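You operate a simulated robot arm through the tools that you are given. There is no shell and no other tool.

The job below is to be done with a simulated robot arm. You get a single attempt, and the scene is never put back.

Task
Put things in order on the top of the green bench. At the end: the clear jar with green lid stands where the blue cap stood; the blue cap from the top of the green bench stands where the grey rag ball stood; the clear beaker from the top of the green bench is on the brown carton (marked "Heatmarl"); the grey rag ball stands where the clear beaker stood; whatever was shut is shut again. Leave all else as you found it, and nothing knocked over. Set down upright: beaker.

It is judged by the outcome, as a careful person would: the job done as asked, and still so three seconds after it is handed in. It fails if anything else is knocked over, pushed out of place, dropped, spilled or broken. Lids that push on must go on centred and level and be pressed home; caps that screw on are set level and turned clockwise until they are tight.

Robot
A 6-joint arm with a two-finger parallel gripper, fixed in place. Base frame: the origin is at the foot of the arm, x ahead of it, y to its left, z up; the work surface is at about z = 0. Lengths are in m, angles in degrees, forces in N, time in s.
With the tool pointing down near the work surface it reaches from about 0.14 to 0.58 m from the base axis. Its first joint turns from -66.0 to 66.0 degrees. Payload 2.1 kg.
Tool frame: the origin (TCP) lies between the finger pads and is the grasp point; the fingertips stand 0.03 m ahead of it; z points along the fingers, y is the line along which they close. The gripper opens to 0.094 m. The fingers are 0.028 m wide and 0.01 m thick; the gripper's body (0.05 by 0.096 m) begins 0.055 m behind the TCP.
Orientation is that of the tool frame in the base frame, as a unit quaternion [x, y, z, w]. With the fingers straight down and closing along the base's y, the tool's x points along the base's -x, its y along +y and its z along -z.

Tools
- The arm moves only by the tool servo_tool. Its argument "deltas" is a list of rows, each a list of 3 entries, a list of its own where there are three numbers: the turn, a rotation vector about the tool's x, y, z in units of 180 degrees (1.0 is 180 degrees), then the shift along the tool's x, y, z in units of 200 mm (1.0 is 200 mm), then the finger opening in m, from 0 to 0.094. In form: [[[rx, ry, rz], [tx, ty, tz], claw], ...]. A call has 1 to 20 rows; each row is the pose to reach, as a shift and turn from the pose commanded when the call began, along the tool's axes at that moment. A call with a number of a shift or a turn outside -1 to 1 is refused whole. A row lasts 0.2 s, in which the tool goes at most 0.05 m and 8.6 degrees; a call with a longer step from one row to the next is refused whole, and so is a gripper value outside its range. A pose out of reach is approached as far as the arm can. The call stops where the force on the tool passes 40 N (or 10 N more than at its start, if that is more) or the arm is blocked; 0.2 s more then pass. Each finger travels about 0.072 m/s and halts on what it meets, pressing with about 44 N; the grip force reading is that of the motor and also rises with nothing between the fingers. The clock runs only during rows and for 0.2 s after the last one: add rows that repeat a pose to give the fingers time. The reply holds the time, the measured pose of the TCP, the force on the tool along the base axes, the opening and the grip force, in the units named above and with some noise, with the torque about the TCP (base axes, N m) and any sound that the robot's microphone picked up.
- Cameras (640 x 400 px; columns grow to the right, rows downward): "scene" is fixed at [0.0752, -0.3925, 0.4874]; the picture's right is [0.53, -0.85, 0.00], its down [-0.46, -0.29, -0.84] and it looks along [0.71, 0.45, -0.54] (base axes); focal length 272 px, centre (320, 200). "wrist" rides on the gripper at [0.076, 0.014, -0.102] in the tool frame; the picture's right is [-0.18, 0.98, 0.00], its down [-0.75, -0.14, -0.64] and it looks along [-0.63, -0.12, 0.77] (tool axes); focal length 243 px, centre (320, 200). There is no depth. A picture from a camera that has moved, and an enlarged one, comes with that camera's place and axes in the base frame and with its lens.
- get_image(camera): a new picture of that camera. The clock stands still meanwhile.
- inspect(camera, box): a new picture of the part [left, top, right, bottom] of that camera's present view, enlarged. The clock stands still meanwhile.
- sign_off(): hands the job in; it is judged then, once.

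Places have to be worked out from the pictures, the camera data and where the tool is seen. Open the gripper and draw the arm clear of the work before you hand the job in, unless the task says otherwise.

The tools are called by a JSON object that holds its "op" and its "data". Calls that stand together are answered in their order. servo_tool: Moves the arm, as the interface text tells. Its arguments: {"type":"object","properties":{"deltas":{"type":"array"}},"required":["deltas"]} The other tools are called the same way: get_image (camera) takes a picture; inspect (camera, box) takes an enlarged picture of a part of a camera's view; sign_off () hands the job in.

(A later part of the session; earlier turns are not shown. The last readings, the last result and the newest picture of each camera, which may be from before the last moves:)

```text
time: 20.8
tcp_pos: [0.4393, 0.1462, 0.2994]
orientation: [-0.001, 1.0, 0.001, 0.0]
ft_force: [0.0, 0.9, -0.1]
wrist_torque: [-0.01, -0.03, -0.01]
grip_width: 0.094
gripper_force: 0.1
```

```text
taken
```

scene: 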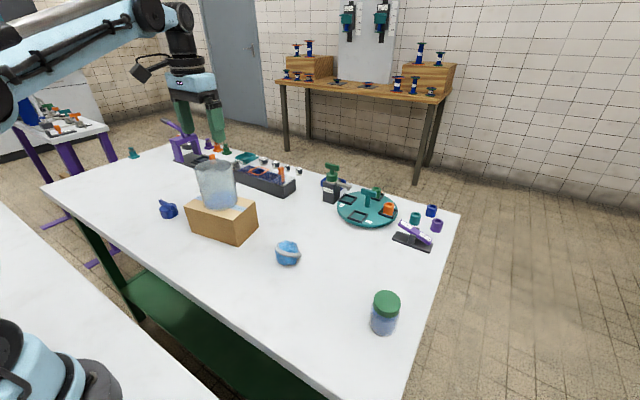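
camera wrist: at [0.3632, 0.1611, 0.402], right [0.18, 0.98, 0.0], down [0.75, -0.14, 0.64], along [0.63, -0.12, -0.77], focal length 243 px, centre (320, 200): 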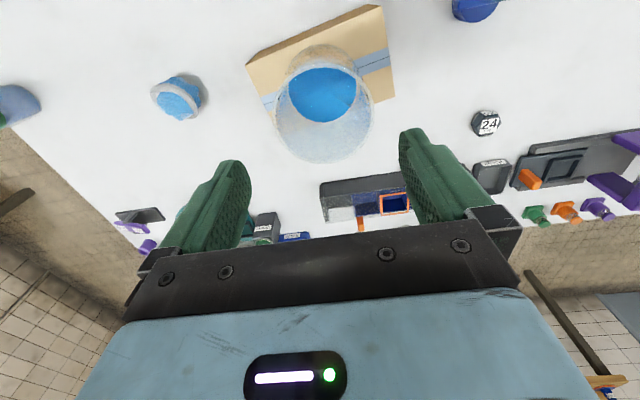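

The beaker stands centred on the carton and the cap, jar and ball are undisturbed. Next is the rag ball, so I'm moving across high and then lower over it to measure.

{"op": "servo_tool", "data": {"deltas": [[[0, 0, 0], [0, -0.2, 0], 0.094], [[0, 0, 0], [0, -0.44, 0], 0.094], [[0, 0, 0], [0, -0.68, 0], 0.094], [[0, 0, 0], [0, -0.88, 0.12], 0.094], [[0, 0, 0], [0, -1.0, 0.3], 0.094], [[0, 0, 0], [0, -1.0, 0.5], 0.094], [[0, 0, 0], [0, -1.0, 0.5], 0.094]]}}

{"op": "get_image", "data": {"camera": "wrist"}}

{"op": "get_image", "data": {"camera": "scene"}}

```text
time: 22.4
tcp_pos: [0.4431, -0.0529, 0.1979]
orientation: [-0.001, 1.0, 0.001, 0.0]
ft_force: [0.2, -0.1, -0.2]
wrist_torque: [-0.04, -0.03, 0.02]
grip_width: 0.0942
gripper_force: 0.1
```

```text
taken
camera wrist: at [0.3672, -0.038, 0.2996], right [0.18, 0.98, 0.0], down [0.75, -0.14, 0.64], along [0.63, -0.12, -0.77], focal length 243 px, centre (320, 200)
```

wrist: 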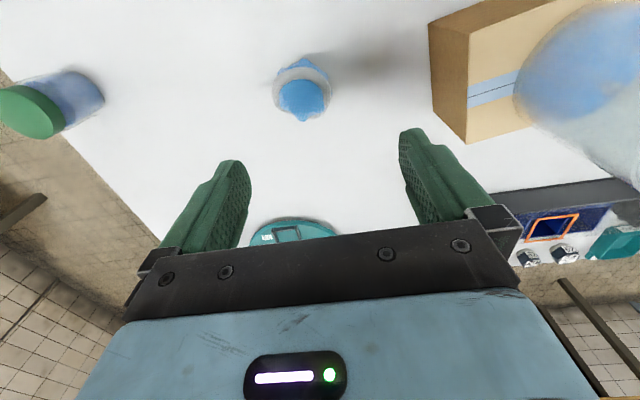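

```text
taken
```

scene: 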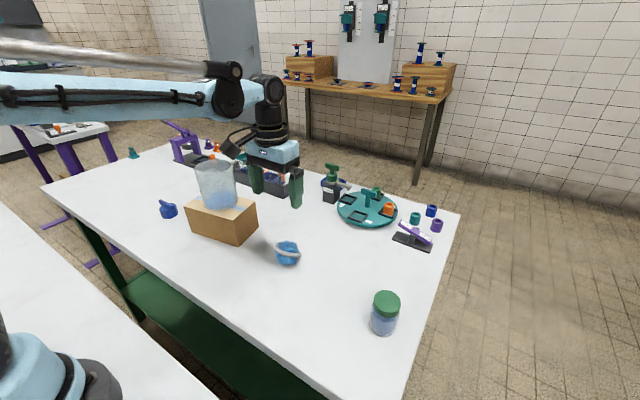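

The ball is now nearly beneath the tool. I'm enlarging to measure its shape and position.

{"op": "inspect", "data": {"camera": "wrist", "box": [260, 45, 350, 135]}}

{"op": "inspect", "data": {"camera": "scene", "box": [262, 230, 318, 275]}}

```text
4.44 times, centred on (305, 90) of wrist
camera zoom: at [0.3672, -0.038, 0.2996], right [0.18, 0.98, 0.0], down [0.75, -0.14, 0.64], along [0.63, -0.12, -0.77], focal length 1078 px, centre (387, 689)
```

zoom: 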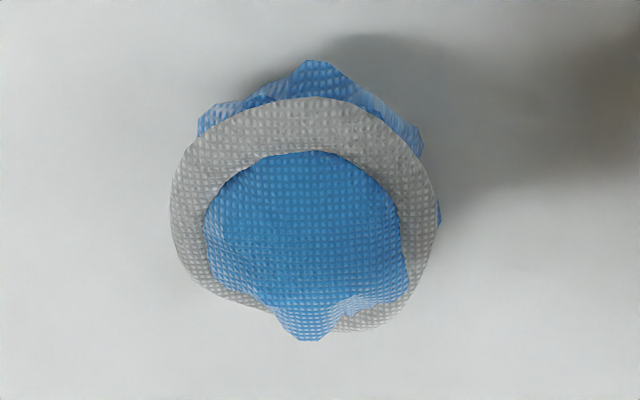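

```text
8.89 times, centred on (290, 252) of scene
camera zoom: at [0.0752, -0.3925, 0.4874], right [0.53, -0.85, 0.0], down [-0.46, -0.29, -0.84], along [0.71, 0.45, -0.54], focal length 2416 px, centre (587, -267)
```

zoom: 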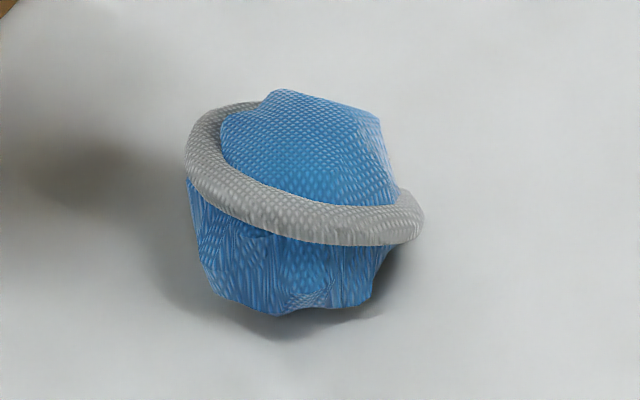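

The ball's centre is about (0.439, -0.072), its band is about 0.064 wide and it is about 0.05 tall. I'm aligning over it and descending with the fingers wide open, slowing near the bench.

{"op": "servo_tool", "data": {"deltas": [[[0, 0, 0], [0.02, -0.095, 0.1], 0.094], [[0, 0, 0], [0.02, -0.095, 0.28], 0.094], [[0, 0, 0], [0.02, -0.095, 0.46], 0.094], [[0, 0, 0], [0.02, -0.095, 0.6], 0.094], [[0, 0, 0], [0.02, -0.095, 0.69], 0.094], [[0, 0, 0], [0.02, -0.095, 0.75], 0.094], [[0, 0, 0], [0.02, -0.095, 0.75], 0.094]]}}

{"op": "get_image", "data": {"camera": "wrist"}}

{"op": "inspect", "data": {"camera": "scene", "box": [230, 190, 340, 290]}}

```text
time: 24.0
tcp_pos: [0.436, -0.0685, 0.0486]
orientation: [0.0, 1.0, 0.0, 0.0]
ft_force: [0.4, -0.2, -0.1]
wrist_torque: [0.0, -0.01, 0.02]
grip_width: 0.0941
gripper_force: 0.1
```

```text
taken
camera wrist: at [0.3605, -0.0544, 0.151], right [0.18, 0.98, 0.0], down [0.75, -0.14, 0.64], along [0.63, -0.12, -0.77], focal length 243 px, centre (320, 200)
```

wrist: 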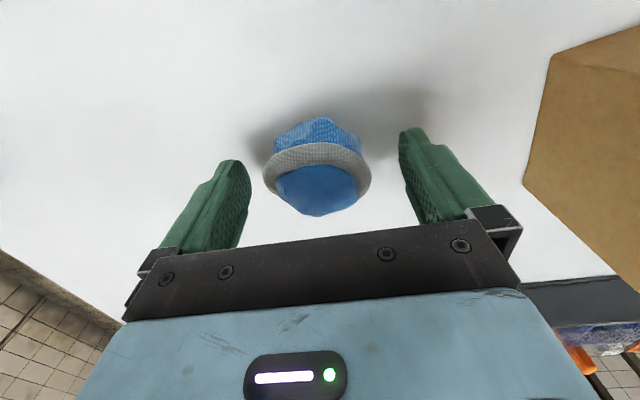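

```text
4.00 times, centred on (285, 240) of scene
camera zoom: at [0.0752, -0.3925, 0.4874], right [0.53, -0.85, 0.0], down [-0.46, -0.29, -0.84], along [0.71, 0.45, -0.54], focal length 1087 px, centre (460, 40)
```

zoom: 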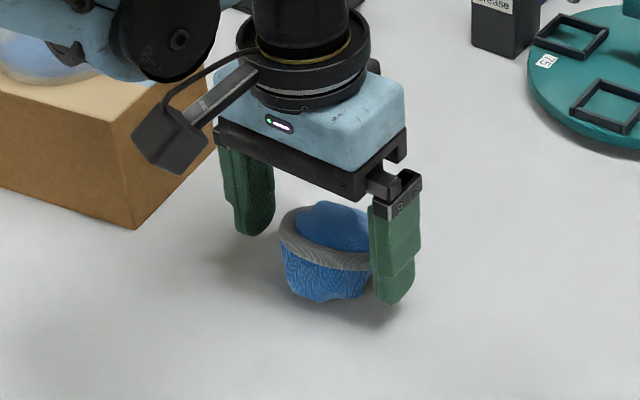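

The ball is centred between the fingers within about 2 mm. I'm lowering the final 12 mm (tips end about 7 mm above the bench) and then closing.

{"op": "servo_tool", "data": {"deltas": [[[0, 0, 0], [-0.005, -0.005, 0.03], 0.094], [[0, 0, 0], [-0.005, -0.005, 0.056], 0.094], [[0, 0, 0], [-0.005, -0.005, 0.056], 0.084], [[0, 0, 0], [-0.005, -0.005, 0.056], 0.074], [[0, 0, 0], [-0.005, -0.005, 0.056], 0.066], [[0, 0, 0], [-0.005, -0.005, 0.056], 0.06], [[0, 0, 0], [-0.005, -0.005, 0.056], 0.055], [[0, 0, 0], [-0.005, -0.005, 0.056], 0.055]]}}

{"op": "get_image", "data": {"camera": "wrist"}}

{"op": "inspect", "data": {"camera": "scene", "box": [230, 190, 340, 290]}}

```text
time: 25.8
tcp_pos: [0.4377, -0.0693, 0.0398]
orientation: [0.0, 1.0, 0.001, 0.0]
ft_force: [-0.4, -0.6, -0.6]
wrist_torque: [-0.01, -0.03, 0.04]
grip_width: 0.0579
gripper_force: 44.4
```

```text
taken
camera wrist: at [0.3622, -0.0549, 0.141], right [0.18, 0.98, 0.0], down [0.75, -0.14, 0.64], along [0.63, -0.12, -0.77], focal length 243 px, centre (320, 200)
```

wrist: 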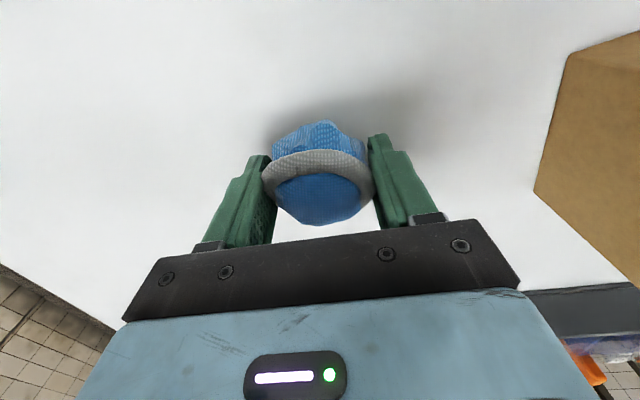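

```text
4.00 times, centred on (285, 240) of scene
camera zoom: at [0.0752, -0.3925, 0.4874], right [0.53, -0.85, 0.0], down [-0.46, -0.29, -0.84], along [0.71, 0.45, -0.54], focal length 1087 px, centre (460, 40)
```

zoom: 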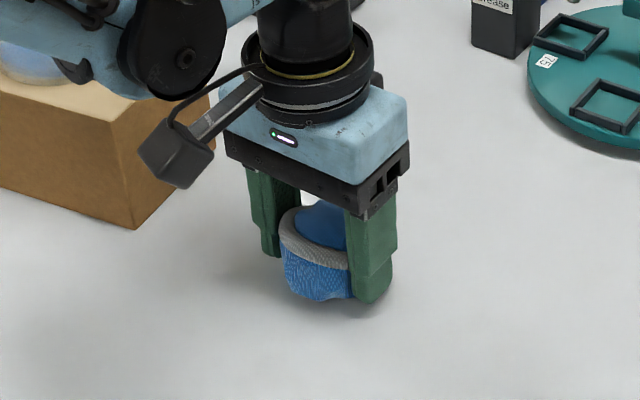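

The ball is gripped at 0.058. I'm lifting it straight up.

{"op": "servo_tool", "data": {"deltas": [[[0, 0, 0], [0, 0, -0.05], 0.055], [[0, 0, 0], [0, 0, -0.2], 0.055], [[0, 0, 0], [0, 0, -0.35], 0.055], [[0, 0, 0], [0, 0, -0.45], 0.055], [[0, 0, 0], [0, 0, -0.45], 0.055]]}}

{"op": "inspect", "data": {"camera": "scene", "box": [230, 170, 340, 290]}}

```text
time: 27.0
tcp_pos: [0.4373, -0.0708, 0.1289]
orientation: [-0.001, 1.0, 0.001, 0.0]
ft_force: [-0.3, 0.6, -1.8]
wrist_torque: [-0.03, -0.01, 0.02]
grip_width: 0.0577
gripper_force: 44.3
```

```text
3.33 times, centred on (285, 230) of scene
camera zoom: at [0.0752, -0.3925, 0.4874], right [0.53, -0.85, 0.0], down [-0.46, -0.29, -0.84], along [0.71, 0.45, -0.54], focal length 906 px, centre (437, 100)
```

zoom: 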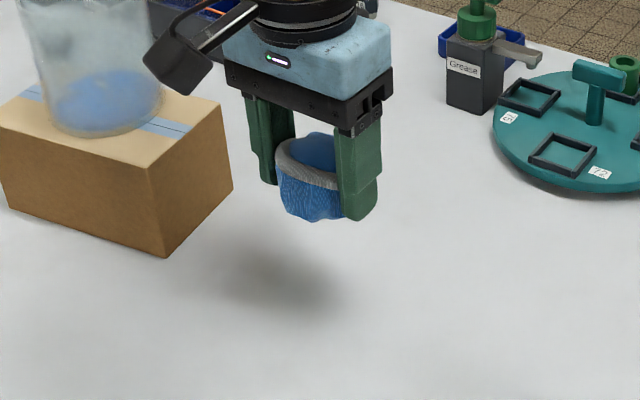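

The ball is secure. I'm carrying it to over the beaker's old spot at (0.336, -0.209).

{"op": "servo_tool", "data": {"deltas": [[[0, 0, 0], [0.06, -0.08, 0], 0.055], [[0, 0, 0], [0.16, -0.217, 0], 0.055], [[0, 0, 0], [0.28, -0.38, 0], 0.055], [[0, 0, 0], [0.4, -0.543, 0], 0.055], [[0, 0, 0], [0.48, -0.652, 0], 0.055], [[0, 0, 0], [0.51, -0.693, 0], 0.055], [[0, 0, 0], [0.51, -0.693, 0], 0.055]]}}

{"op": "get_image", "data": {"camera": "wrist"}}

```text
time: 28.6
tcp_pos: [0.3343, -0.2077, 0.1292]
orientation: [-0.002, 1.0, 0.001, 0.0]
ft_force: [-0.3, 0.1, -0.3]
wrist_torque: [0.01, 0.02, 0.02]
grip_width: 0.0577
gripper_force: 44.2
```

```text
taken
camera wrist: at [0.2594, -0.1937, 0.2306], right [0.18, 0.98, 0.0], down [0.75, -0.14, 0.64], along [0.63, -0.12, -0.77], focal length 243 px, centre (320, 200)
```

wrist: 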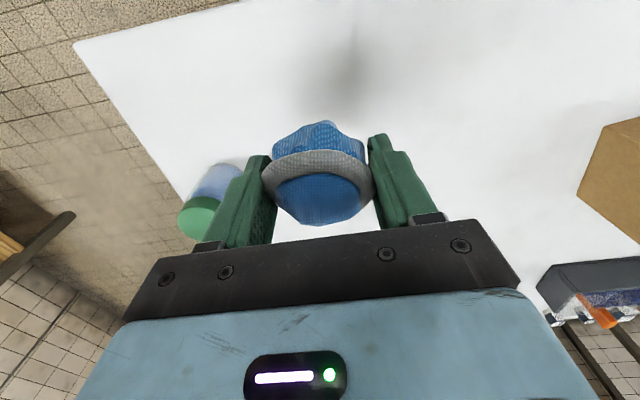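

It is over the spot at TCP (0.335, -0.208). I'm lowering most of the way and slowing for the last few millimetres.

{"op": "servo_tool", "data": {"deltas": [[[0, 0, 0], [-0.004, -0.004, 0.06], 0.055], [[0, 0, 0], [-0.004, -0.004, 0.18], 0.055], [[0, 0, 0], [-0.004, -0.004, 0.3], 0.055], [[0, 0, 0], [-0.004, -0.004, 0.38], 0.055], [[0, 0, 0], [-0.004, -0.004, 0.42], 0.055], [[0, 0, 0], [-0.004, -0.004, 0.435], 0.055], [[0, 0, 0], [-0.004, -0.004, 0.44], 0.055], [[0, 0, 0], [-0.004, -0.004, 0.44], 0.055]]}}

{"op": "inspect", "data": {"camera": "scene", "box": [250, 220, 380, 350]}}

```text
time: 30.4
tcp_pos: [0.3371, -0.2107, 0.041]
orientation: [0.0, 1.0, 0.0, 0.0]
ft_force: [0.0, -0.2, -0.4]
wrist_torque: [-0.02, 0.0, -0.01]
grip_width: 0.0576
gripper_force: 44.3
```

```text
3.08 times, centred on (315, 285) of scene
camera zoom: at [0.0752, -0.3925, 0.4874], right [0.53, -0.85, 0.0], down [-0.46, -0.29, -0.84], along [0.71, 0.45, -0.54], focal length 836 px, centre (335, -62)
```

zoom: 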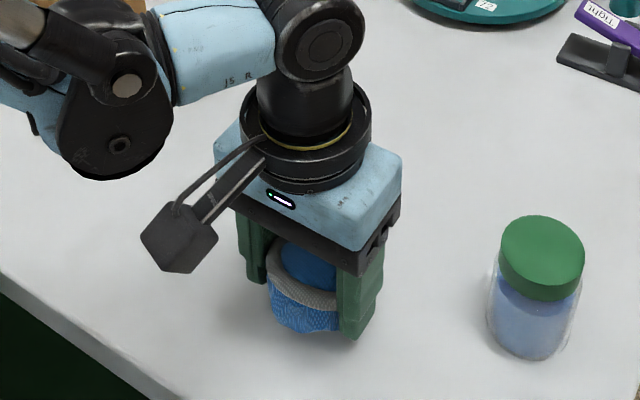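

The ball should be about 2 mm above the bench. I'm lowering in 1 mm steps to contact.

{"op": "servo_tool", "data": {"deltas": [[[0, 0, 0], [0, 0, 0.005], 0.055], [[0, 0, 0], [0, 0, 0.01], 0.055], [[0, 0, 0], [0, 0, 0.01], 0.055]]}}

```text
time: 31.3
tcp_pos: [0.3373, -0.2091, 0.0393]
orientation: [-0.001, 1.0, 0.001, -0.001]
ft_force: [-1.2, 1.3, 10.8]
wrist_torque: [-0.04, -0.07, 0.0]
grip_width: 0.0577
gripper_force: 43.8
stopped in row 3: the force on the tool passed its limit at 41 N (the readings are from after the stop); the commanded pose is now the measured one
```

It has touched the bench (10.8 N now). I'm easing up a little and opening the fingers.

{"op": "servo_tool", "data": {"deltas": [[[0, 0, 0], [0, 0, -0.0025], 0.055], [[0, 0, 0], [0, 0, -0.0025], 0.06], [[0, 0, 0], [0, 0, -0.0025], 0.068], [[0, 0, 0], [0, 0, -0.0025], 0.08], [[0, 0, 0], [0, 0, -0.0025], 0.094], [[0, 0, 0], [0, 0, -0.0025], 0.094]]}}

{"op": "get_image", "data": {"camera": "wrist"}}

{"op": "inspect", "data": {"camera": "scene", "box": [250, 220, 380, 350]}}

```text
time: 32.7
tcp_pos: [0.3379, -0.2105, 0.0395]
orientation: [-0.001, 1.0, 0.0, 0.0]
ft_force: [0.3, -0.1, -0.1]
wrist_torque: [-0.02, 0.0, 0.02]
grip_width: 0.094
gripper_force: 0.1
```

```text
taken
camera wrist: at [0.2622, -0.1951, 0.141], right [0.18, 0.98, 0.0], down [0.75, -0.14, 0.64], along [0.63, -0.12, -0.77], focal length 243 px, centre (320, 200)
```

wrist: 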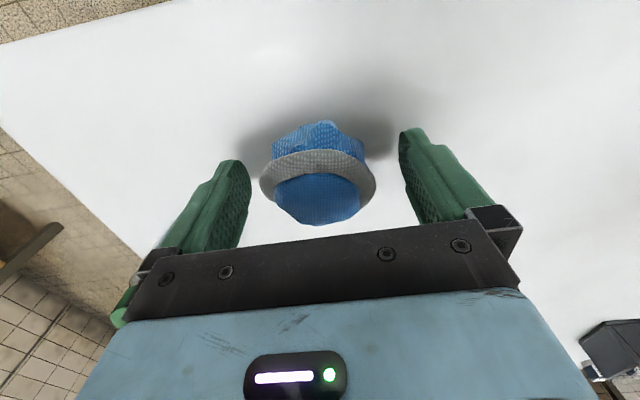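

```text
3.08 times, centred on (315, 285) of scene
camera zoom: at [0.0752, -0.3925, 0.4874], right [0.53, -0.85, 0.0], down [-0.46, -0.29, -0.84], along [0.71, 0.45, -0.54], focal length 836 px, centre (335, -62)
```

zoom: 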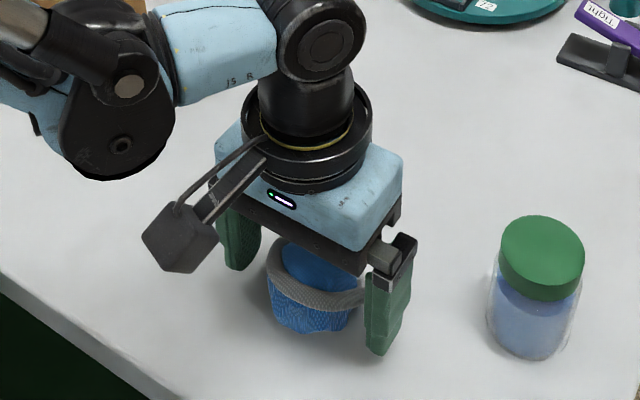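

The ball stands on its own at the beaker's old spot. I'm rising well clear before travelling to the blue cap.

{"op": "servo_tool", "data": {"deltas": [[[0, 0, 0], [0, 0, -0.1], 0.094], [[0, 0, 0], [0, 0, -0.3], 0.094], [[0, 0, 0], [0, 0, -0.55], 0.094], [[0, 0, 0], [0, 0, -0.8], 0.094], [[0, 0, 0], [0, 0, -1.0], 0.094], [[0, 0, 0], [0, 0, -1.0], 0.094]]}}

{"op": "servo_tool", "data": {"deltas": [[[0, 0, 0], [0, 0.2, -0.1], 0.094], [[0, 0, 0], [0, 0.42, -0.2], 0.094], [[0, 0, 0], [0, 0.64, -0.3], 0.094], [[0, 0, 0], [0, 0.86, -0.35], 0.094], [[0, 0, 0], [0, 1.0, -0.35], 0.094], [[0, 0, 0], [0, 1.0, -0.35], 0.094]]}}

{"op": "servo_tool", "data": {"deltas": [[[0, 0, 0], [0, 0.22, 0], 0.094], [[0, 0, 0], [0, 0.46, 0], 0.094], [[0, 0, 0], [0, 0.7, 0], 0.094], [[0, 0, 0], [0, 0.94, 0], 0.094], [[0, 0, 0], [0, 1.0, 0], 0.094], [[0, 0, 0], [0, 1.0, 0], 0.094]]}}

{"op": "get_image", "data": {"camera": "scene"}}

{"op": "get_image", "data": {"camera": "wrist"}}

```text
time: 34.1
tcp_pos: [0.3389, -0.2134, 0.2419]
orientation: [-0.001, 1.0, 0.001, 0.0]
ft_force: [0.5, 0.9, 0.1]
wrist_torque: [-0.01, 0.02, 0.02]
grip_width: 0.0938
gripper_force: 0.0
```

```text
time: 35.5
tcp_pos: [0.3372, -0.0096, 0.3087]
orientation: [-0.001, 1.0, 0.001, 0.0]
ft_force: [0.5, -0.6, -0.1]
wrist_torque: [-0.02, -0.01, -0.02]
grip_width: 0.0942
gripper_force: 0.0
```

```text
time: 36.9
tcp_pos: [0.3354, 0.1891, 0.311]
orientation: [-0.001, 1.0, 0.001, 0.0]
ft_force: [0.3, 0.0, -1.3]
wrist_torque: [0.0, -0.02, -0.02]
grip_width: 0.0938
gripper_force: 0.0
```

```text
taken
```

scene: 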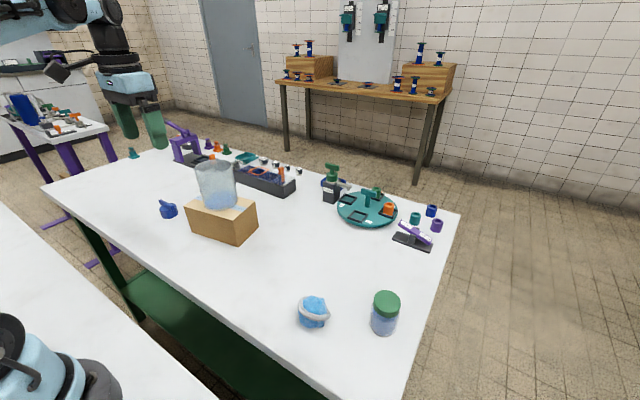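

```text
taken
camera wrist: at [0.2604, 0.2033, 0.4131], right [0.18, 0.98, 0.0], down [0.75, -0.14, 0.64], along [0.63, -0.12, -0.77], focal length 243 px, centre (320, 200)
```

wrist: 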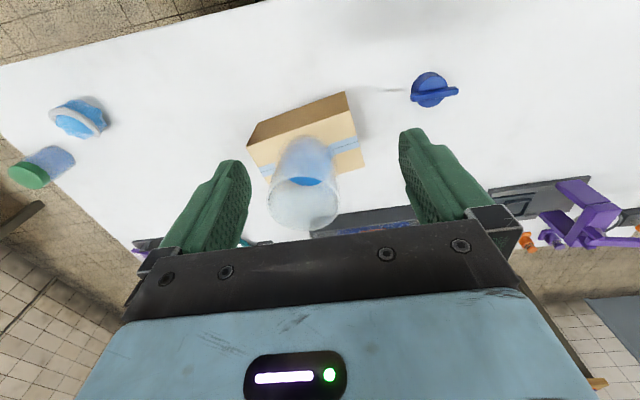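

The cap sits around (0.400, 0.349). I'm moving above it, descending only after passing the carton and beaker.

{"op": "servo_tool", "data": {"deltas": [[[0, 0, 0], [-0.08, 0.2, 0], 0.094], [[0, 0, 0], [-0.17, 0.42, 0], 0.094], [[0, 0, 0], [-0.26, 0.64, 0.05], 0.094], [[0, 0, 0], [-0.325, 0.8, 0.2], 0.094], [[0, 0, 0], [-0.325, 0.8, 0.4], 0.094], [[0, 0, 0], [-0.325, 0.8, 0.55], 0.094], [[0, 0, 0], [-0.325, 0.8, 0.55], 0.094]]}}

{"op": "get_image", "data": {"camera": "wrist"}}

{"op": "get_image", "data": {"camera": "scene"}}

```text
time: 38.5
tcp_pos: [0.4015, 0.3496, 0.2032]
orientation: [-0.001, 1.0, 0.001, 0.0]
ft_force: [-0.6, -0.4, 0.0]
wrist_torque: [0.02, -0.04, -0.03]
grip_width: 0.094
gripper_force: 0.0
out of reach, approached as far as the arm can: row 4
```

```text
taken
camera wrist: at [0.3266, 0.3638, 0.3057], right [0.18, 0.98, 0.0], down [0.75, -0.14, 0.64], along [0.63, -0.12, -0.77], focal length 243 px, centre (320, 200)
```

wrist: 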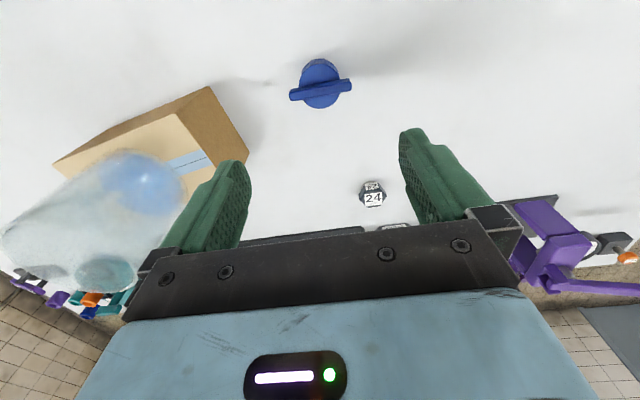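

```text
taken
```

scene: 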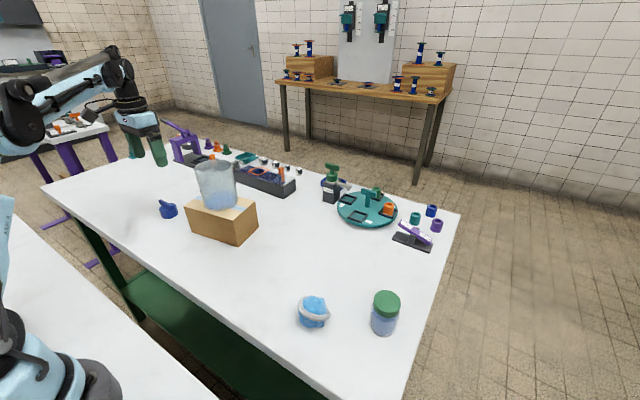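

The gripper is above the cap at z 0.20. I'm enlarging the wrist view to get the cap's centre and bar direction.

{"op": "inspect", "data": {"camera": "wrist", "box": [275, 45, 365, 120]}}

{"op": "inspect", "data": {"camera": "scene", "box": [148, 190, 196, 225]}}

```text
5.33 times, centred on (320, 82) of wrist
camera zoom: at [0.3266, 0.3638, 0.3057], right [0.18, 0.98, 0.0], down [0.75, -0.14, 0.64], along [0.63, -0.12, -0.77], focal length 1294 px, centre (320, 827)
```

zoom: 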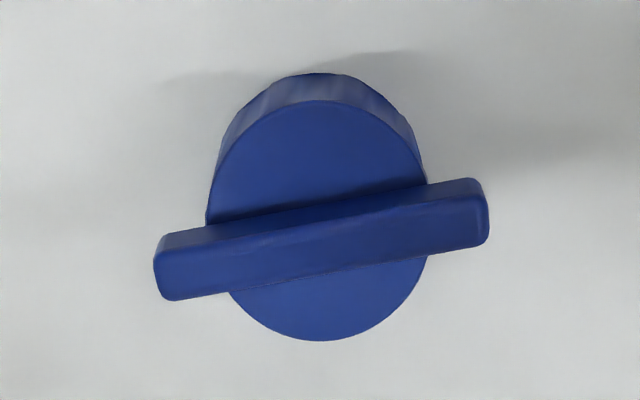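

```text
11.43 times, centred on (172, 208) of scene
camera zoom: at [0.0752, -0.3925, 0.4874], right [0.53, -0.85, 0.0], down [-0.46, -0.29, -0.84], along [0.71, 0.45, -0.54], focal length 3106 px, centre (2011, 114)
```

zoom: 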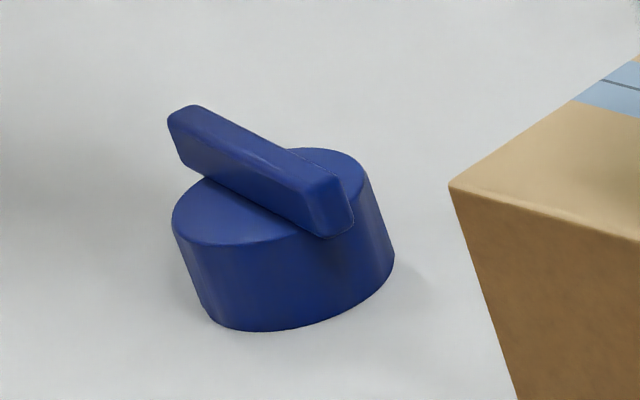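

The cap is a 0.045 disc centred near (0.3995, 0.349), with a 0.067-long bar running roughly along y. I'll turn the gripper 90° so the fingers close along x, across the bar on the disc's flanks, with the camera swinging to the +y side away from the beaker.

{"op": "servo_tool", "data": {"deltas": [[[0, 0, 0.04], [0, 0, 0], 0.094], [[0, 0, 0.085], [0, 0, 0], 0.094], [[0, 0, 0.13], [0, 0, 0], 0.094], [[0, 0, 0.175], [0, 0, 0], 0.094], [[0, 0, 0.22], [0, 0, 0], 0.094], [[0, 0, 0.265], [0, 0, 0], 0.094], [[0, 0, 0.31], [0, 0, 0], 0.094], [[0, 0, 0.355], [0, 0, 0], 0.094], [[0, 0, 0.4], [0, 0, 0], 0.094], [[0, 0, 0.44], [0, 0, 0], 0.094], [[0, 0, 0.48], [0, 0, 0], 0.094], [[0, 0, 0.5], [0, 0, 0], 0.094], [[0, 0, 0.5], [0, 0, 0], 0.094]]}}

{"op": "get_image", "data": {"camera": "wrist"}}

{"op": "get_image", "data": {"camera": "scene"}}

```text
time: 41.3
tcp_pos: [0.4028, 0.3494, 0.1995]
orientation: [0.707, 0.707, 0.001, 0.0]
ft_force: [-0.7, 0.5, -0.4]
wrist_torque: [0.01, -0.01, 0.01]
grip_width: 0.0939
gripper_force: 0.0
```

```text
taken
camera wrist: at [0.4173, 0.426, 0.3021], right [0.98, -0.18, 0.0], down [-0.14, -0.75, 0.64], along [-0.12, -0.63, -0.77], focal length 243 px, centre (320, 200)
```

wrist: 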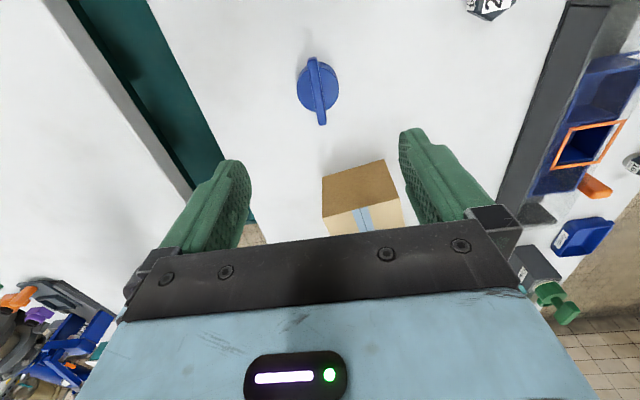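

```text
taken
```

scene: 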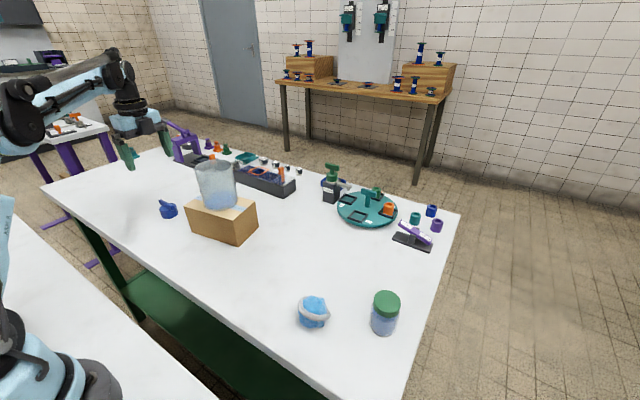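

Rotated with fingers now closing along x. I'm zooming in for the cap's exact offset from the tool axis.

{"op": "inspect", "data": {"camera": "wrist", "box": [275, 45, 365, 135]}}

```text
4.44 times, centred on (320, 90) of wrist
camera zoom: at [0.4173, 0.426, 0.3021], right [0.98, -0.18, 0.0], down [-0.14, -0.75, 0.64], along [-0.12, -0.63, -0.77], focal length 1078 px, centre (320, 689)
```

zoom: 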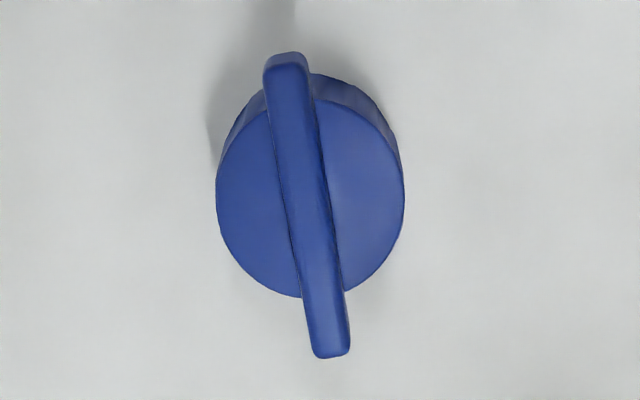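

The cap centre is about (0.400, 0.350), 2.5 mm off in x from the tool. I'm correcting and descending with the fingers open.

{"op": "servo_tool", "data": {"deltas": [[[0, 0, 0], [0.005, -0.0125, 0.15], 0.094], [[0, 0, 0], [0.005, -0.0125, 0.35], 0.094], [[0, 0, 0], [0.005, -0.0125, 0.52], 0.094], [[0, 0, 0], [0.005, -0.0125, 0.65], 0.094], [[0, 0, 0], [0.005, -0.0125, 0.72], 0.094], [[0, 0, 0], [0.005, -0.0125, 0.72], 0.094]]}}

{"op": "get_image", "data": {"camera": "wrist"}}

{"op": "inspect", "data": {"camera": "scene", "box": [110, 130, 240, 250]}}

```text
time: 42.7
tcp_pos: [0.398, 0.3511, 0.0576]
orientation: [0.706, 0.708, 0.0, -0.001]
ft_force: [-0.5, -0.7, 0.0]
wrist_torque: [0.04, -0.01, 0.02]
grip_width: 0.094
gripper_force: 0.1
```

```text
taken
camera wrist: at [0.4126, 0.428, 0.1588], right [0.98, -0.18, 0.0], down [-0.14, -0.76, 0.64], along [-0.12, -0.63, -0.77], focal length 243 px, centre (320, 200)
```

wrist: 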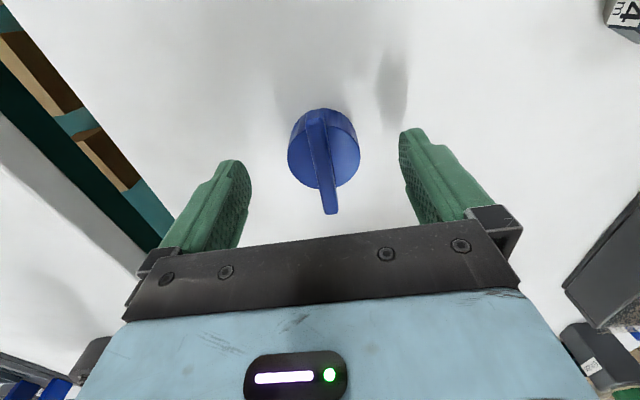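

```text
3.33 times, centred on (175, 190) of scene
camera zoom: at [0.0752, -0.3925, 0.4874], right [0.53, -0.85, 0.0], down [-0.46, -0.29, -0.84], along [0.71, 0.45, -0.54], focal length 906 px, centre (803, 233)
```

zoom: 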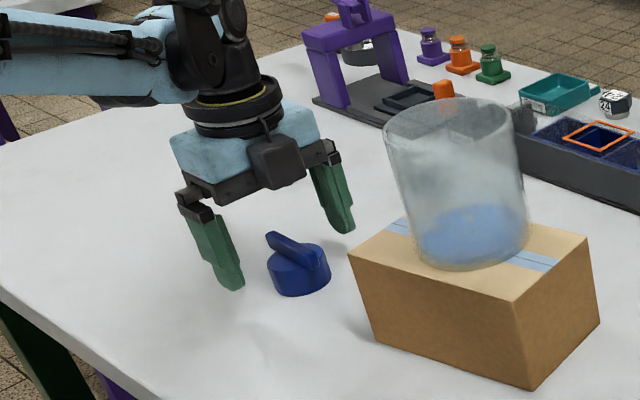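

The cap is centred within about 2.5 mm. I'm nudging +2 mm in x, lowering to tips about 7 mm above the bench, and closing on the disc.

{"op": "servo_tool", "data": {"deltas": [[[0, 0, 0], [0.01, 0.01, 0.05], 0.094], [[0, 0, 0], [0.01, 0.01, 0.09], 0.094], [[0, 0, 0], [0.01, 0.01, 0.1], 0.094], [[0, 0, 0], [0.01, 0.01, 0.1], 0.082], [[0, 0, 0], [0.01, 0.01, 0.1], 0.07], [[0, 0, 0], [0.01, 0.01, 0.1], 0.058], [[0, 0, 0], [0.01, 0.01, 0.1], 0.05], [[0, 0, 0], [0.01, 0.01, 0.1], 0.044], [[0, 0, 0], [0.01, 0.01, 0.1], 0.038], [[0, 0, 0], [0.01, 0.01, 0.1], 0.036], [[0, 0, 0], [0.01, 0.01, 0.1], 0.036]]}}

{"op": "get_image", "data": {"camera": "wrist"}}

{"op": "inspect", "data": {"camera": "scene", "box": [110, 130, 240, 250]}}

```text
time: 45.1
tcp_pos: [0.3995, 0.3532, 0.0389]
orientation: [0.707, 0.708, 0.0, -0.001]
ft_force: [-0.2, -0.2, 0.8]
wrist_torque: [-0.01, 0.0, -0.01]
grip_width: 0.0423
gripper_force: 44.1
```

```text
taken
camera wrist: at [0.4144, 0.4303, 0.1402], right [0.98, -0.18, 0.0], down [-0.14, -0.76, 0.64], along [-0.12, -0.63, -0.77], focal length 243 px, centre (320, 200)
```

wrist: 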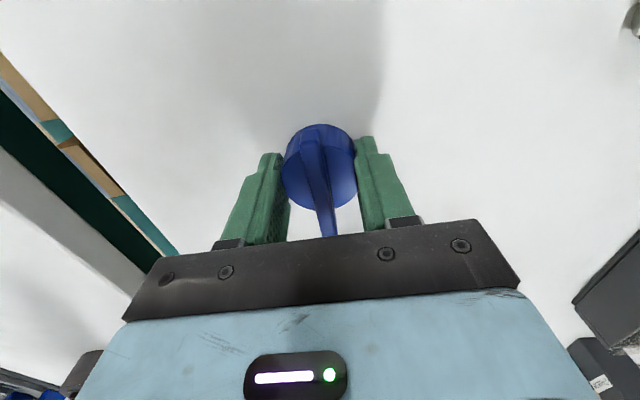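

```text
3.33 times, centred on (175, 190) of scene
camera zoom: at [0.0752, -0.3925, 0.4874], right [0.53, -0.85, 0.0], down [-0.46, -0.29, -0.84], along [0.71, 0.45, -0.54], focal length 906 px, centre (803, 233)
```

zoom: 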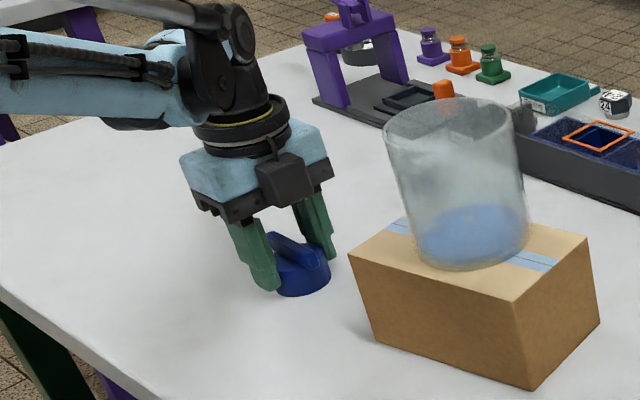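

The cap is gripped across the disc (0.042). I'm lifting it, then moving inward and up to go around the beaker.

{"op": "servo_tool", "data": {"deltas": [[[0, 0, 0], [0, 0, -0.05], 0.036], [[0, 0, 0], [0, 0, -0.22], 0.036], [[0, 0, 0], [0, 0, -0.42], 0.036], [[0, 0, 0], [0, 0, -0.62], 0.036], [[0, 0, 0], [0, 0, -0.65], 0.036], [[0, 0, 0], [0, 0, -0.65], 0.036]]}}

{"op": "inspect", "data": {"camera": "scene", "box": [90, 90, 240, 240]}}

```text
time: 46.5
tcp_pos: [0.3995, 0.3514, 0.1662]
orientation: [0.707, 0.707, 0.001, -0.001]
ft_force: [0.1, 0.3, 0.3]
wrist_torque: [0.0, 0.02, 0.02]
grip_width: 0.0424
gripper_force: 43.9
```

```text
2.67 times, centred on (165, 165) of scene
camera zoom: at [0.0752, -0.3925, 0.4874], right [0.53, -0.85, 0.0], down [-0.46, -0.29, -0.84], along [0.71, 0.45, -0.54], focal length 725 px, centre (733, 293)
```

zoom: 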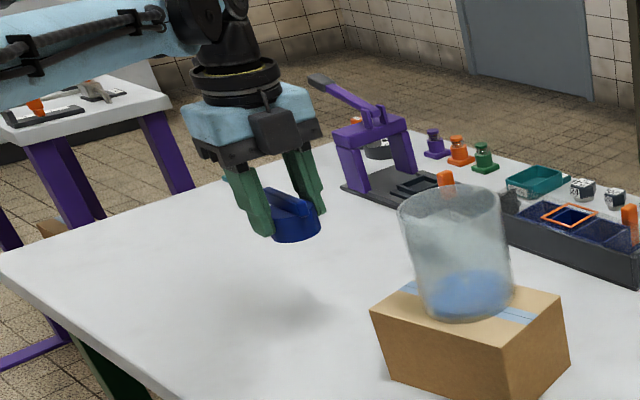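

The cap is held and lifted. I'm going inward and upward to (0.33, 0.26, 0.25) before passing the beaker.

{"op": "servo_tool", "data": {"deltas": [[[0, 0, 0], [-0.08, -0.08, -0.08], 0.036], [[0, 0, 0], [-0.2, -0.19, -0.19], 0.036], [[0, 0, 0], [-0.32, -0.28, -0.3], 0.036], [[0, 0, 0], [-0.42, -0.34, -0.4], 0.036], [[0, 0, 0], [-0.45, -0.35, -0.43], 0.036], [[0, 0, 0], [-0.45, -0.35, -0.43], 0.036]]}}

{"op": "servo_tool", "data": {"deltas": [[[0, 0, 0], [-0.1, -0.05, -0.08], 0.036], [[0, 0, 0], [-0.28, -0.1, -0.16], 0.036], [[0, 0, 0], [-0.48, -0.15, -0.22], 0.036], [[0, 0, 0], [-0.7, -0.15, -0.25], 0.036], [[0, 0, 0], [-0.92, -0.15, -0.25], 0.036], [[0, 0, 0], [-1.0, -0.15, -0.25], 0.036], [[0, 0, 0], [-1.0, -0.15, -0.25], 0.036]]}}

{"op": "get_image", "data": {"camera": "scene"}}

{"op": "get_image", "data": {"camera": "wrist"}}

```text
time: 47.9
tcp_pos: [0.331, 0.2624, 0.2528]
orientation: [0.707, 0.708, 0.001, -0.001]
ft_force: [0.1, -0.2, -0.7]
wrist_torque: [-0.02, -0.05, 0.02]
grip_width: 0.0425
gripper_force: 43.7
```

```text
time: 49.5
tcp_pos: [0.2995, 0.0611, 0.3002]
orientation: [0.707, 0.708, 0.0, -0.001]
ft_force: [-0.2, -0.4, -0.5]
wrist_torque: [0.01, 0.0, 0.04]
grip_width: 0.0423
gripper_force: 43.7
```

```text
taken
```

scene: 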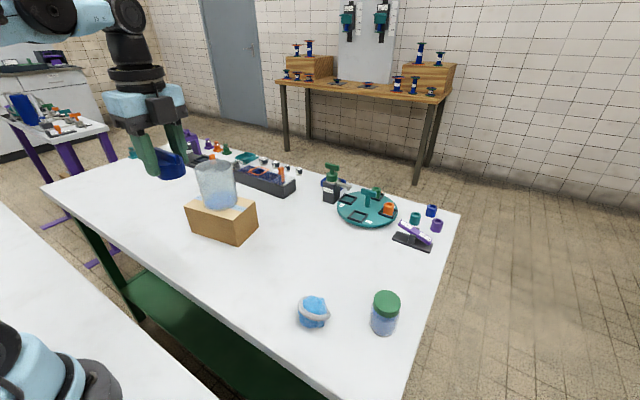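

```text
taken
camera wrist: at [0.3139, 0.1374, 0.4034], right [0.98, -0.18, 0.0], down [-0.14, -0.76, 0.64], along [-0.12, -0.63, -0.77], focal length 243 px, centre (320, 200)
```

wrist: 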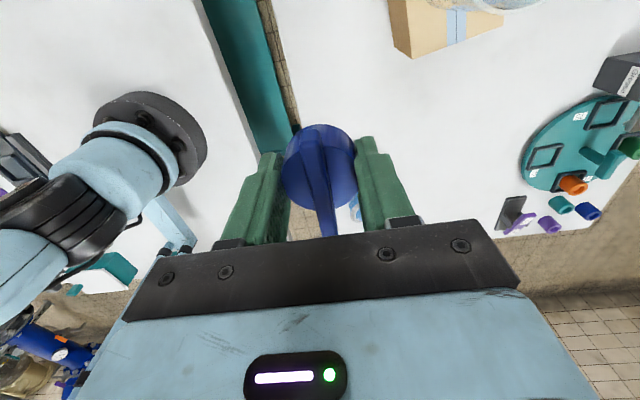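

I've passed the beaker safely. I'm moving over the ball's old spot at (0.438, -0.071), still high.

{"op": "servo_tool", "data": {"deltas": [[[0, 0, 0], [-0.15, 0.08, 0], 0.036], [[0, 0, 0], [-0.33, 0.2, 0], 0.036], [[0, 0, 0], [-0.5, 0.36, 0], 0.036], [[0, 0, 0], [-0.62, 0.54, 0], 0.036], [[0, 0, 0], [-0.665, 0.66, 0.1], 0.036], [[0, 0, 0], [-0.665, 0.6925, 0.3], 0.036], [[0, 0, 0], [-0.665, 0.6925, 0.5], 0.036], [[0, 0, 0], [-0.665, 0.6925, 0.7], 0.036], [[0, 0, 0], [-0.665, 0.6925, 0.85], 0.036], [[0, 0, 0], [-0.665, 0.6925, 0.85], 0.036]]}}

{"op": "get_image", "data": {"camera": "scene"}}

{"op": "get_image", "data": {"camera": "wrist"}}

```text
time: 51.7
tcp_pos: [0.4372, -0.0696, 0.1307]
orientation: [0.707, 0.707, 0.001, 0.0]
ft_force: [-0.1, 0.4, -0.6]
wrist_torque: [-0.02, -0.01, -0.01]
grip_width: 0.0426
gripper_force: 43.6
```

```text
taken
```

scene: 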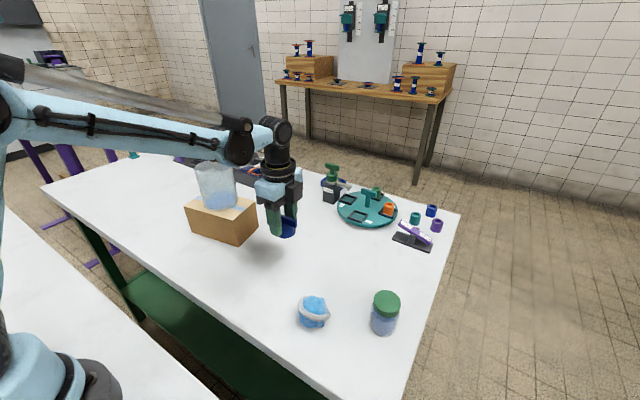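

```text
taken
camera wrist: at [0.4525, 0.0077, 0.2317], right [0.98, -0.18, 0.0], down [-0.14, -0.76, 0.64], along [-0.12, -0.63, -0.77], focal length 243 px, centre (320, 200)
```

wrist: 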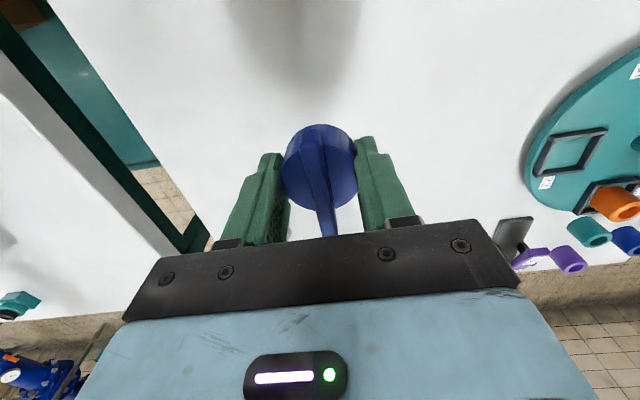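

It is over the ball's old spot at TCP (0.437, -0.070). I'm lowering to a few millimetres above the bench.

{"op": "servo_tool", "data": {"deltas": [[[0, 0, 0], [-0.008, 0.004, 0.06], 0.036], [[0, 0, 0], [-0.008, 0.004, 0.18], 0.036], [[0, 0, 0], [-0.008, 0.004, 0.3], 0.036], [[0, 0, 0], [-0.008, 0.004, 0.38], 0.036], [[0, 0, 0], [-0.008, 0.004, 0.42], 0.036], [[0, 0, 0], [-0.008, 0.004, 0.435], 0.036], [[0, 0, 0], [-0.008, 0.004, 0.435], 0.036]]}}

{"op": "inspect", "data": {"camera": "scene", "box": [220, 170, 350, 290]}}

```text
time: 53.3
tcp_pos: [0.4407, -0.0708, 0.0436]
orientation: [0.707, 0.707, 0.0, -0.001]
ft_force: [0.7, -0.4, 0.5]
wrist_torque: [0.0, 0.02, -0.02]
grip_width: 0.0425
gripper_force: 44.3
```

```text
3.33 times, centred on (285, 230) of scene
camera zoom: at [0.0752, -0.3925, 0.4874], right [0.53, -0.85, 0.0], down [-0.46, -0.29, -0.84], along [0.71, 0.45, -0.54], focal length 906 px, centre (437, 100)
```

zoom: 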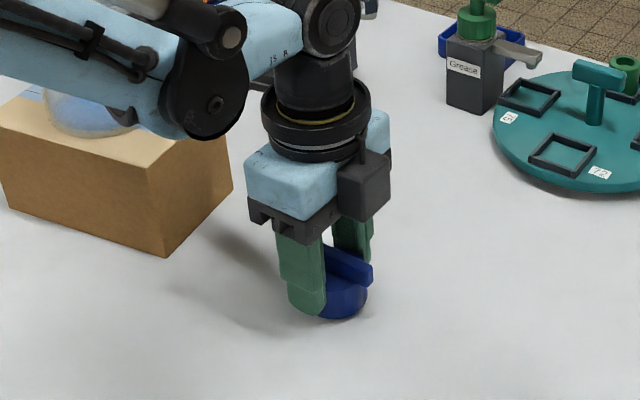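

It is still about 4 mm above contact. I'm lowering in 1 mm steps to feel the bench.

{"op": "servo_tool", "data": {"deltas": [[[0, 0, 0], [0, 0, 0.006], 0.036], [[0, 0, 0], [0, 0, 0.012], 0.036], [[0, 0, 0], [0, 0, 0.012], 0.036]]}}

```text
time: 54.1
tcp_pos: [0.4416, -0.0718, 0.0425]
orientation: [0.706, 0.708, 0.0, 0.0]
ft_force: [0.6, 0.4, -1.0]
wrist_torque: [0.0, 0.02, 0.02]
grip_width: 0.0423
gripper_force: 43.7
```

No contact yet, so I'm continuing down in small steps.

{"op": "servo_tool", "data": {"deltas": [[[0, 0, 0], [0, 0, 0.005], 0.036], [[0, 0, 0], [0, 0, 0.008], 0.036], [[0, 0, 0], [0, 0, 0.008], 0.036]]}}

```text
time: 54.9
tcp_pos: [0.4409, -0.0714, 0.0412]
orientation: [0.707, 0.707, 0.0, -0.001]
ft_force: [-0.6, 0.0, -1.2]
wrist_torque: [0.0, 0.0, 0.02]
grip_width: 0.0424
gripper_force: 44.2
```

Still free, so another small step down.

{"op": "servo_tool", "data": {"deltas": [[[0, 0, 0], [0, 0, 0.004], 0.036], [[0, 0, 0], [0, 0, 0.007], 0.036], [[0, 0, 0], [0, 0, 0.007], 0.036]]}}

```text
time: 55.7
tcp_pos: [0.4418, -0.0702, 0.0396]
orientation: [0.706, 0.708, 0.0, -0.001]
ft_force: [-0.3, -0.1, 0.6]
wrist_torque: [-0.04, 0.02, 0.03]
grip_width: 0.0425
gripper_force: 44.2
```

{"op": "servo_tool", "data": {"deltas": [[[0, 0, 0], [0, 0, 0.003], 0.036], [[0, 0, 0], [0, 0, 0.005], 0.036], [[0, 0, 0], [0, 0, 0.005], 0.036]]}}

```text
time: 56.5
tcp_pos: [0.4405, -0.0717, 0.0387]
orientation: [0.706, 0.708, 0.001, 0.0]
ft_force: [-0.8, 0.0, -0.4]
wrist_torque: [-0.01, 0.01, -0.03]
grip_width: 0.0426
gripper_force: 44.0
```

The reading shows z 0.0387 and still no contact, with the bench expected right about here. Another 0.8 mm down.

{"op": "servo_tool", "data": {"deltas": [[[0, 0, 0], [0, 0, 0.002], 0.036], [[0, 0, 0], [0, 0, 0.004], 0.036], [[0, 0, 0], [0, 0, 0.004], 0.036]]}}

{"op": "inspect", "data": {"camera": "scene", "box": [270, 230, 320, 270]}}

```text
time: 57.3
tcp_pos: [0.4404, -0.0721, 0.0376]
orientation: [0.706, 0.708, 0.0, 0.0]
ft_force: [-3.1, -0.4, 38.6]
wrist_torque: [-0.36, 0.16, -0.04]
grip_width: 0.0425
gripper_force: 43.8
```

```text
10.00 times, centred on (295, 250) of scene
camera zoom: at [0.075, -0.3925, 0.4875], right [0.53, -0.85, 0.0], down [-0.46, -0.29, -0.84], along [0.71, 0.45, -0.54], focal length 2718 px, centre (570, -300)
```

zoom: 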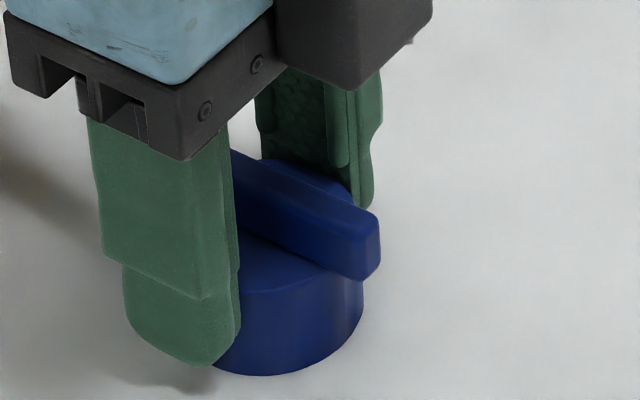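

Contact at 38 N. I'm backing off about 0.7 mm to unload, then opening gradually.

{"op": "servo_tool", "data": {"deltas": [[[0, 0, 0], [0, 0, -0.0035], 0.036], [[0, 0, 0], [0, 0, -0.0035], 0.036], [[0, 0, 0], [0, 0, -0.0035], 0.044], [[0, 0, 0], [0, 0, -0.0035], 0.054], [[0, 0, 0], [0, 0, -0.0035], 0.068], [[0, 0, 0], [0, 0, -0.0035], 0.084], [[0, 0, 0], [0, 0, -0.0035], 0.094], [[0, 0, 0], [0, 0, -0.0035], 0.094]]}}

{"op": "get_image", "data": {"camera": "wrist"}}

{"op": "inspect", "data": {"camera": "scene", "box": [220, 170, 350, 290]}}

```text
time: 59.1
tcp_pos: [0.441, -0.0716, 0.0379]
orientation: [0.706, 0.708, 0.001, -0.001]
ft_force: [-0.3, -0.7, 0.5]
wrist_torque: [0.05, 0.01, 0.01]
grip_width: 0.0939
gripper_force: 0.2
```

```text
taken
camera wrist: at [0.4568, 0.005, 0.1392], right [0.98, -0.18, 0.0], down [-0.14, -0.76, 0.64], along [-0.12, -0.63, -0.77], focal length 243 px, centre (320, 200)
```

wrist: 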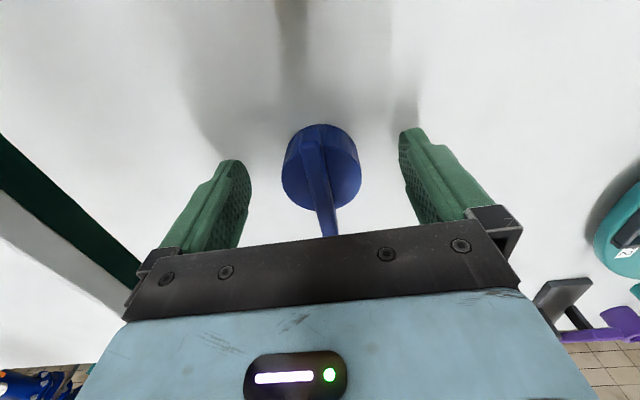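

```text
3.33 times, centred on (285, 230) of scene
camera zoom: at [0.0752, -0.3925, 0.4874], right [0.53, -0.85, 0.0], down [-0.46, -0.29, -0.84], along [0.71, 0.45, -0.54], focal length 906 px, centre (437, 100)
```

zoom: 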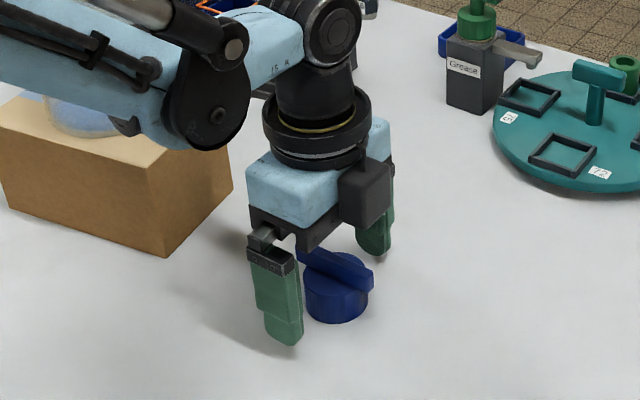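

The cap sits flat on the ball's old spot and is released. I'm rising clear, then heading over toward the jar.

{"op": "servo_tool", "data": {"deltas": [[[0, 0, 0], [0, 0, -0.08], 0.094], [[0, 0, 0], [0, 0, -0.25], 0.094], [[0, 0, 0], [0, 0, -0.5], 0.094], [[0, 0, 0], [0, 0, -0.75], 0.094], [[0, 0, 0], [0, 0, -0.9], 0.094], [[0, 0, 0], [0, 0, -0.9], 0.094]]}}

{"op": "servo_tool", "data": {"deltas": [[[0, 0, 0], [-0.2, -0.05, 0], 0.094], [[0, 0, 0], [-0.42, -0.1, 0], 0.094], [[0, 0, 0], [-0.64, -0.15, 0], 0.094], [[0, 0, 0], [-0.86, -0.2, 0], 0.094], [[0, 0, 0], [-1.0, -0.2, 0], 0.094], [[0, 0, 0], [-1.0, -0.2, 0], 0.094]]}}

{"op": "get_image", "data": {"camera": "wrist"}}

{"op": "get_image", "data": {"camera": "scene"}}

```text
time: 60.5
tcp_pos: [0.4397, -0.0715, 0.216]
orientation: [0.707, 0.707, 0.001, 0.0]
ft_force: [-0.1, -1.0, 0.7]
wrist_torque: [0.0, 0.01, 0.01]
grip_width: 0.094
gripper_force: 0.1
```

```text
time: 61.9
tcp_pos: [0.4019, -0.2695, 0.2154]
orientation: [0.706, 0.708, 0.001, -0.001]
ft_force: [-0.6, 0.5, 0.5]
wrist_torque: [0.01, 0.01, -0.02]
grip_width: 0.0943
gripper_force: 0.1
```

```text
taken
camera wrist: at [0.4161, -0.1934, 0.3177], right [0.98, -0.18, 0.0], down [-0.14, -0.76, 0.64], along [-0.12, -0.63, -0.77], focal length 243 px, centre (320, 200)
```

wrist: 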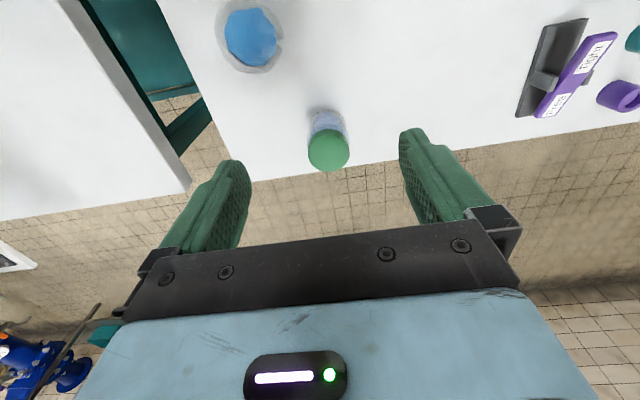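

```text
taken
```

scene: 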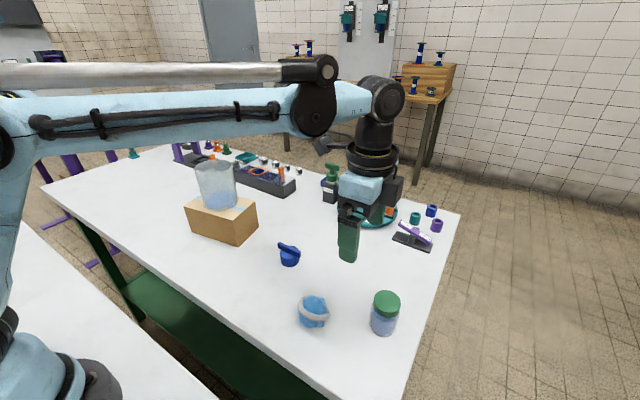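

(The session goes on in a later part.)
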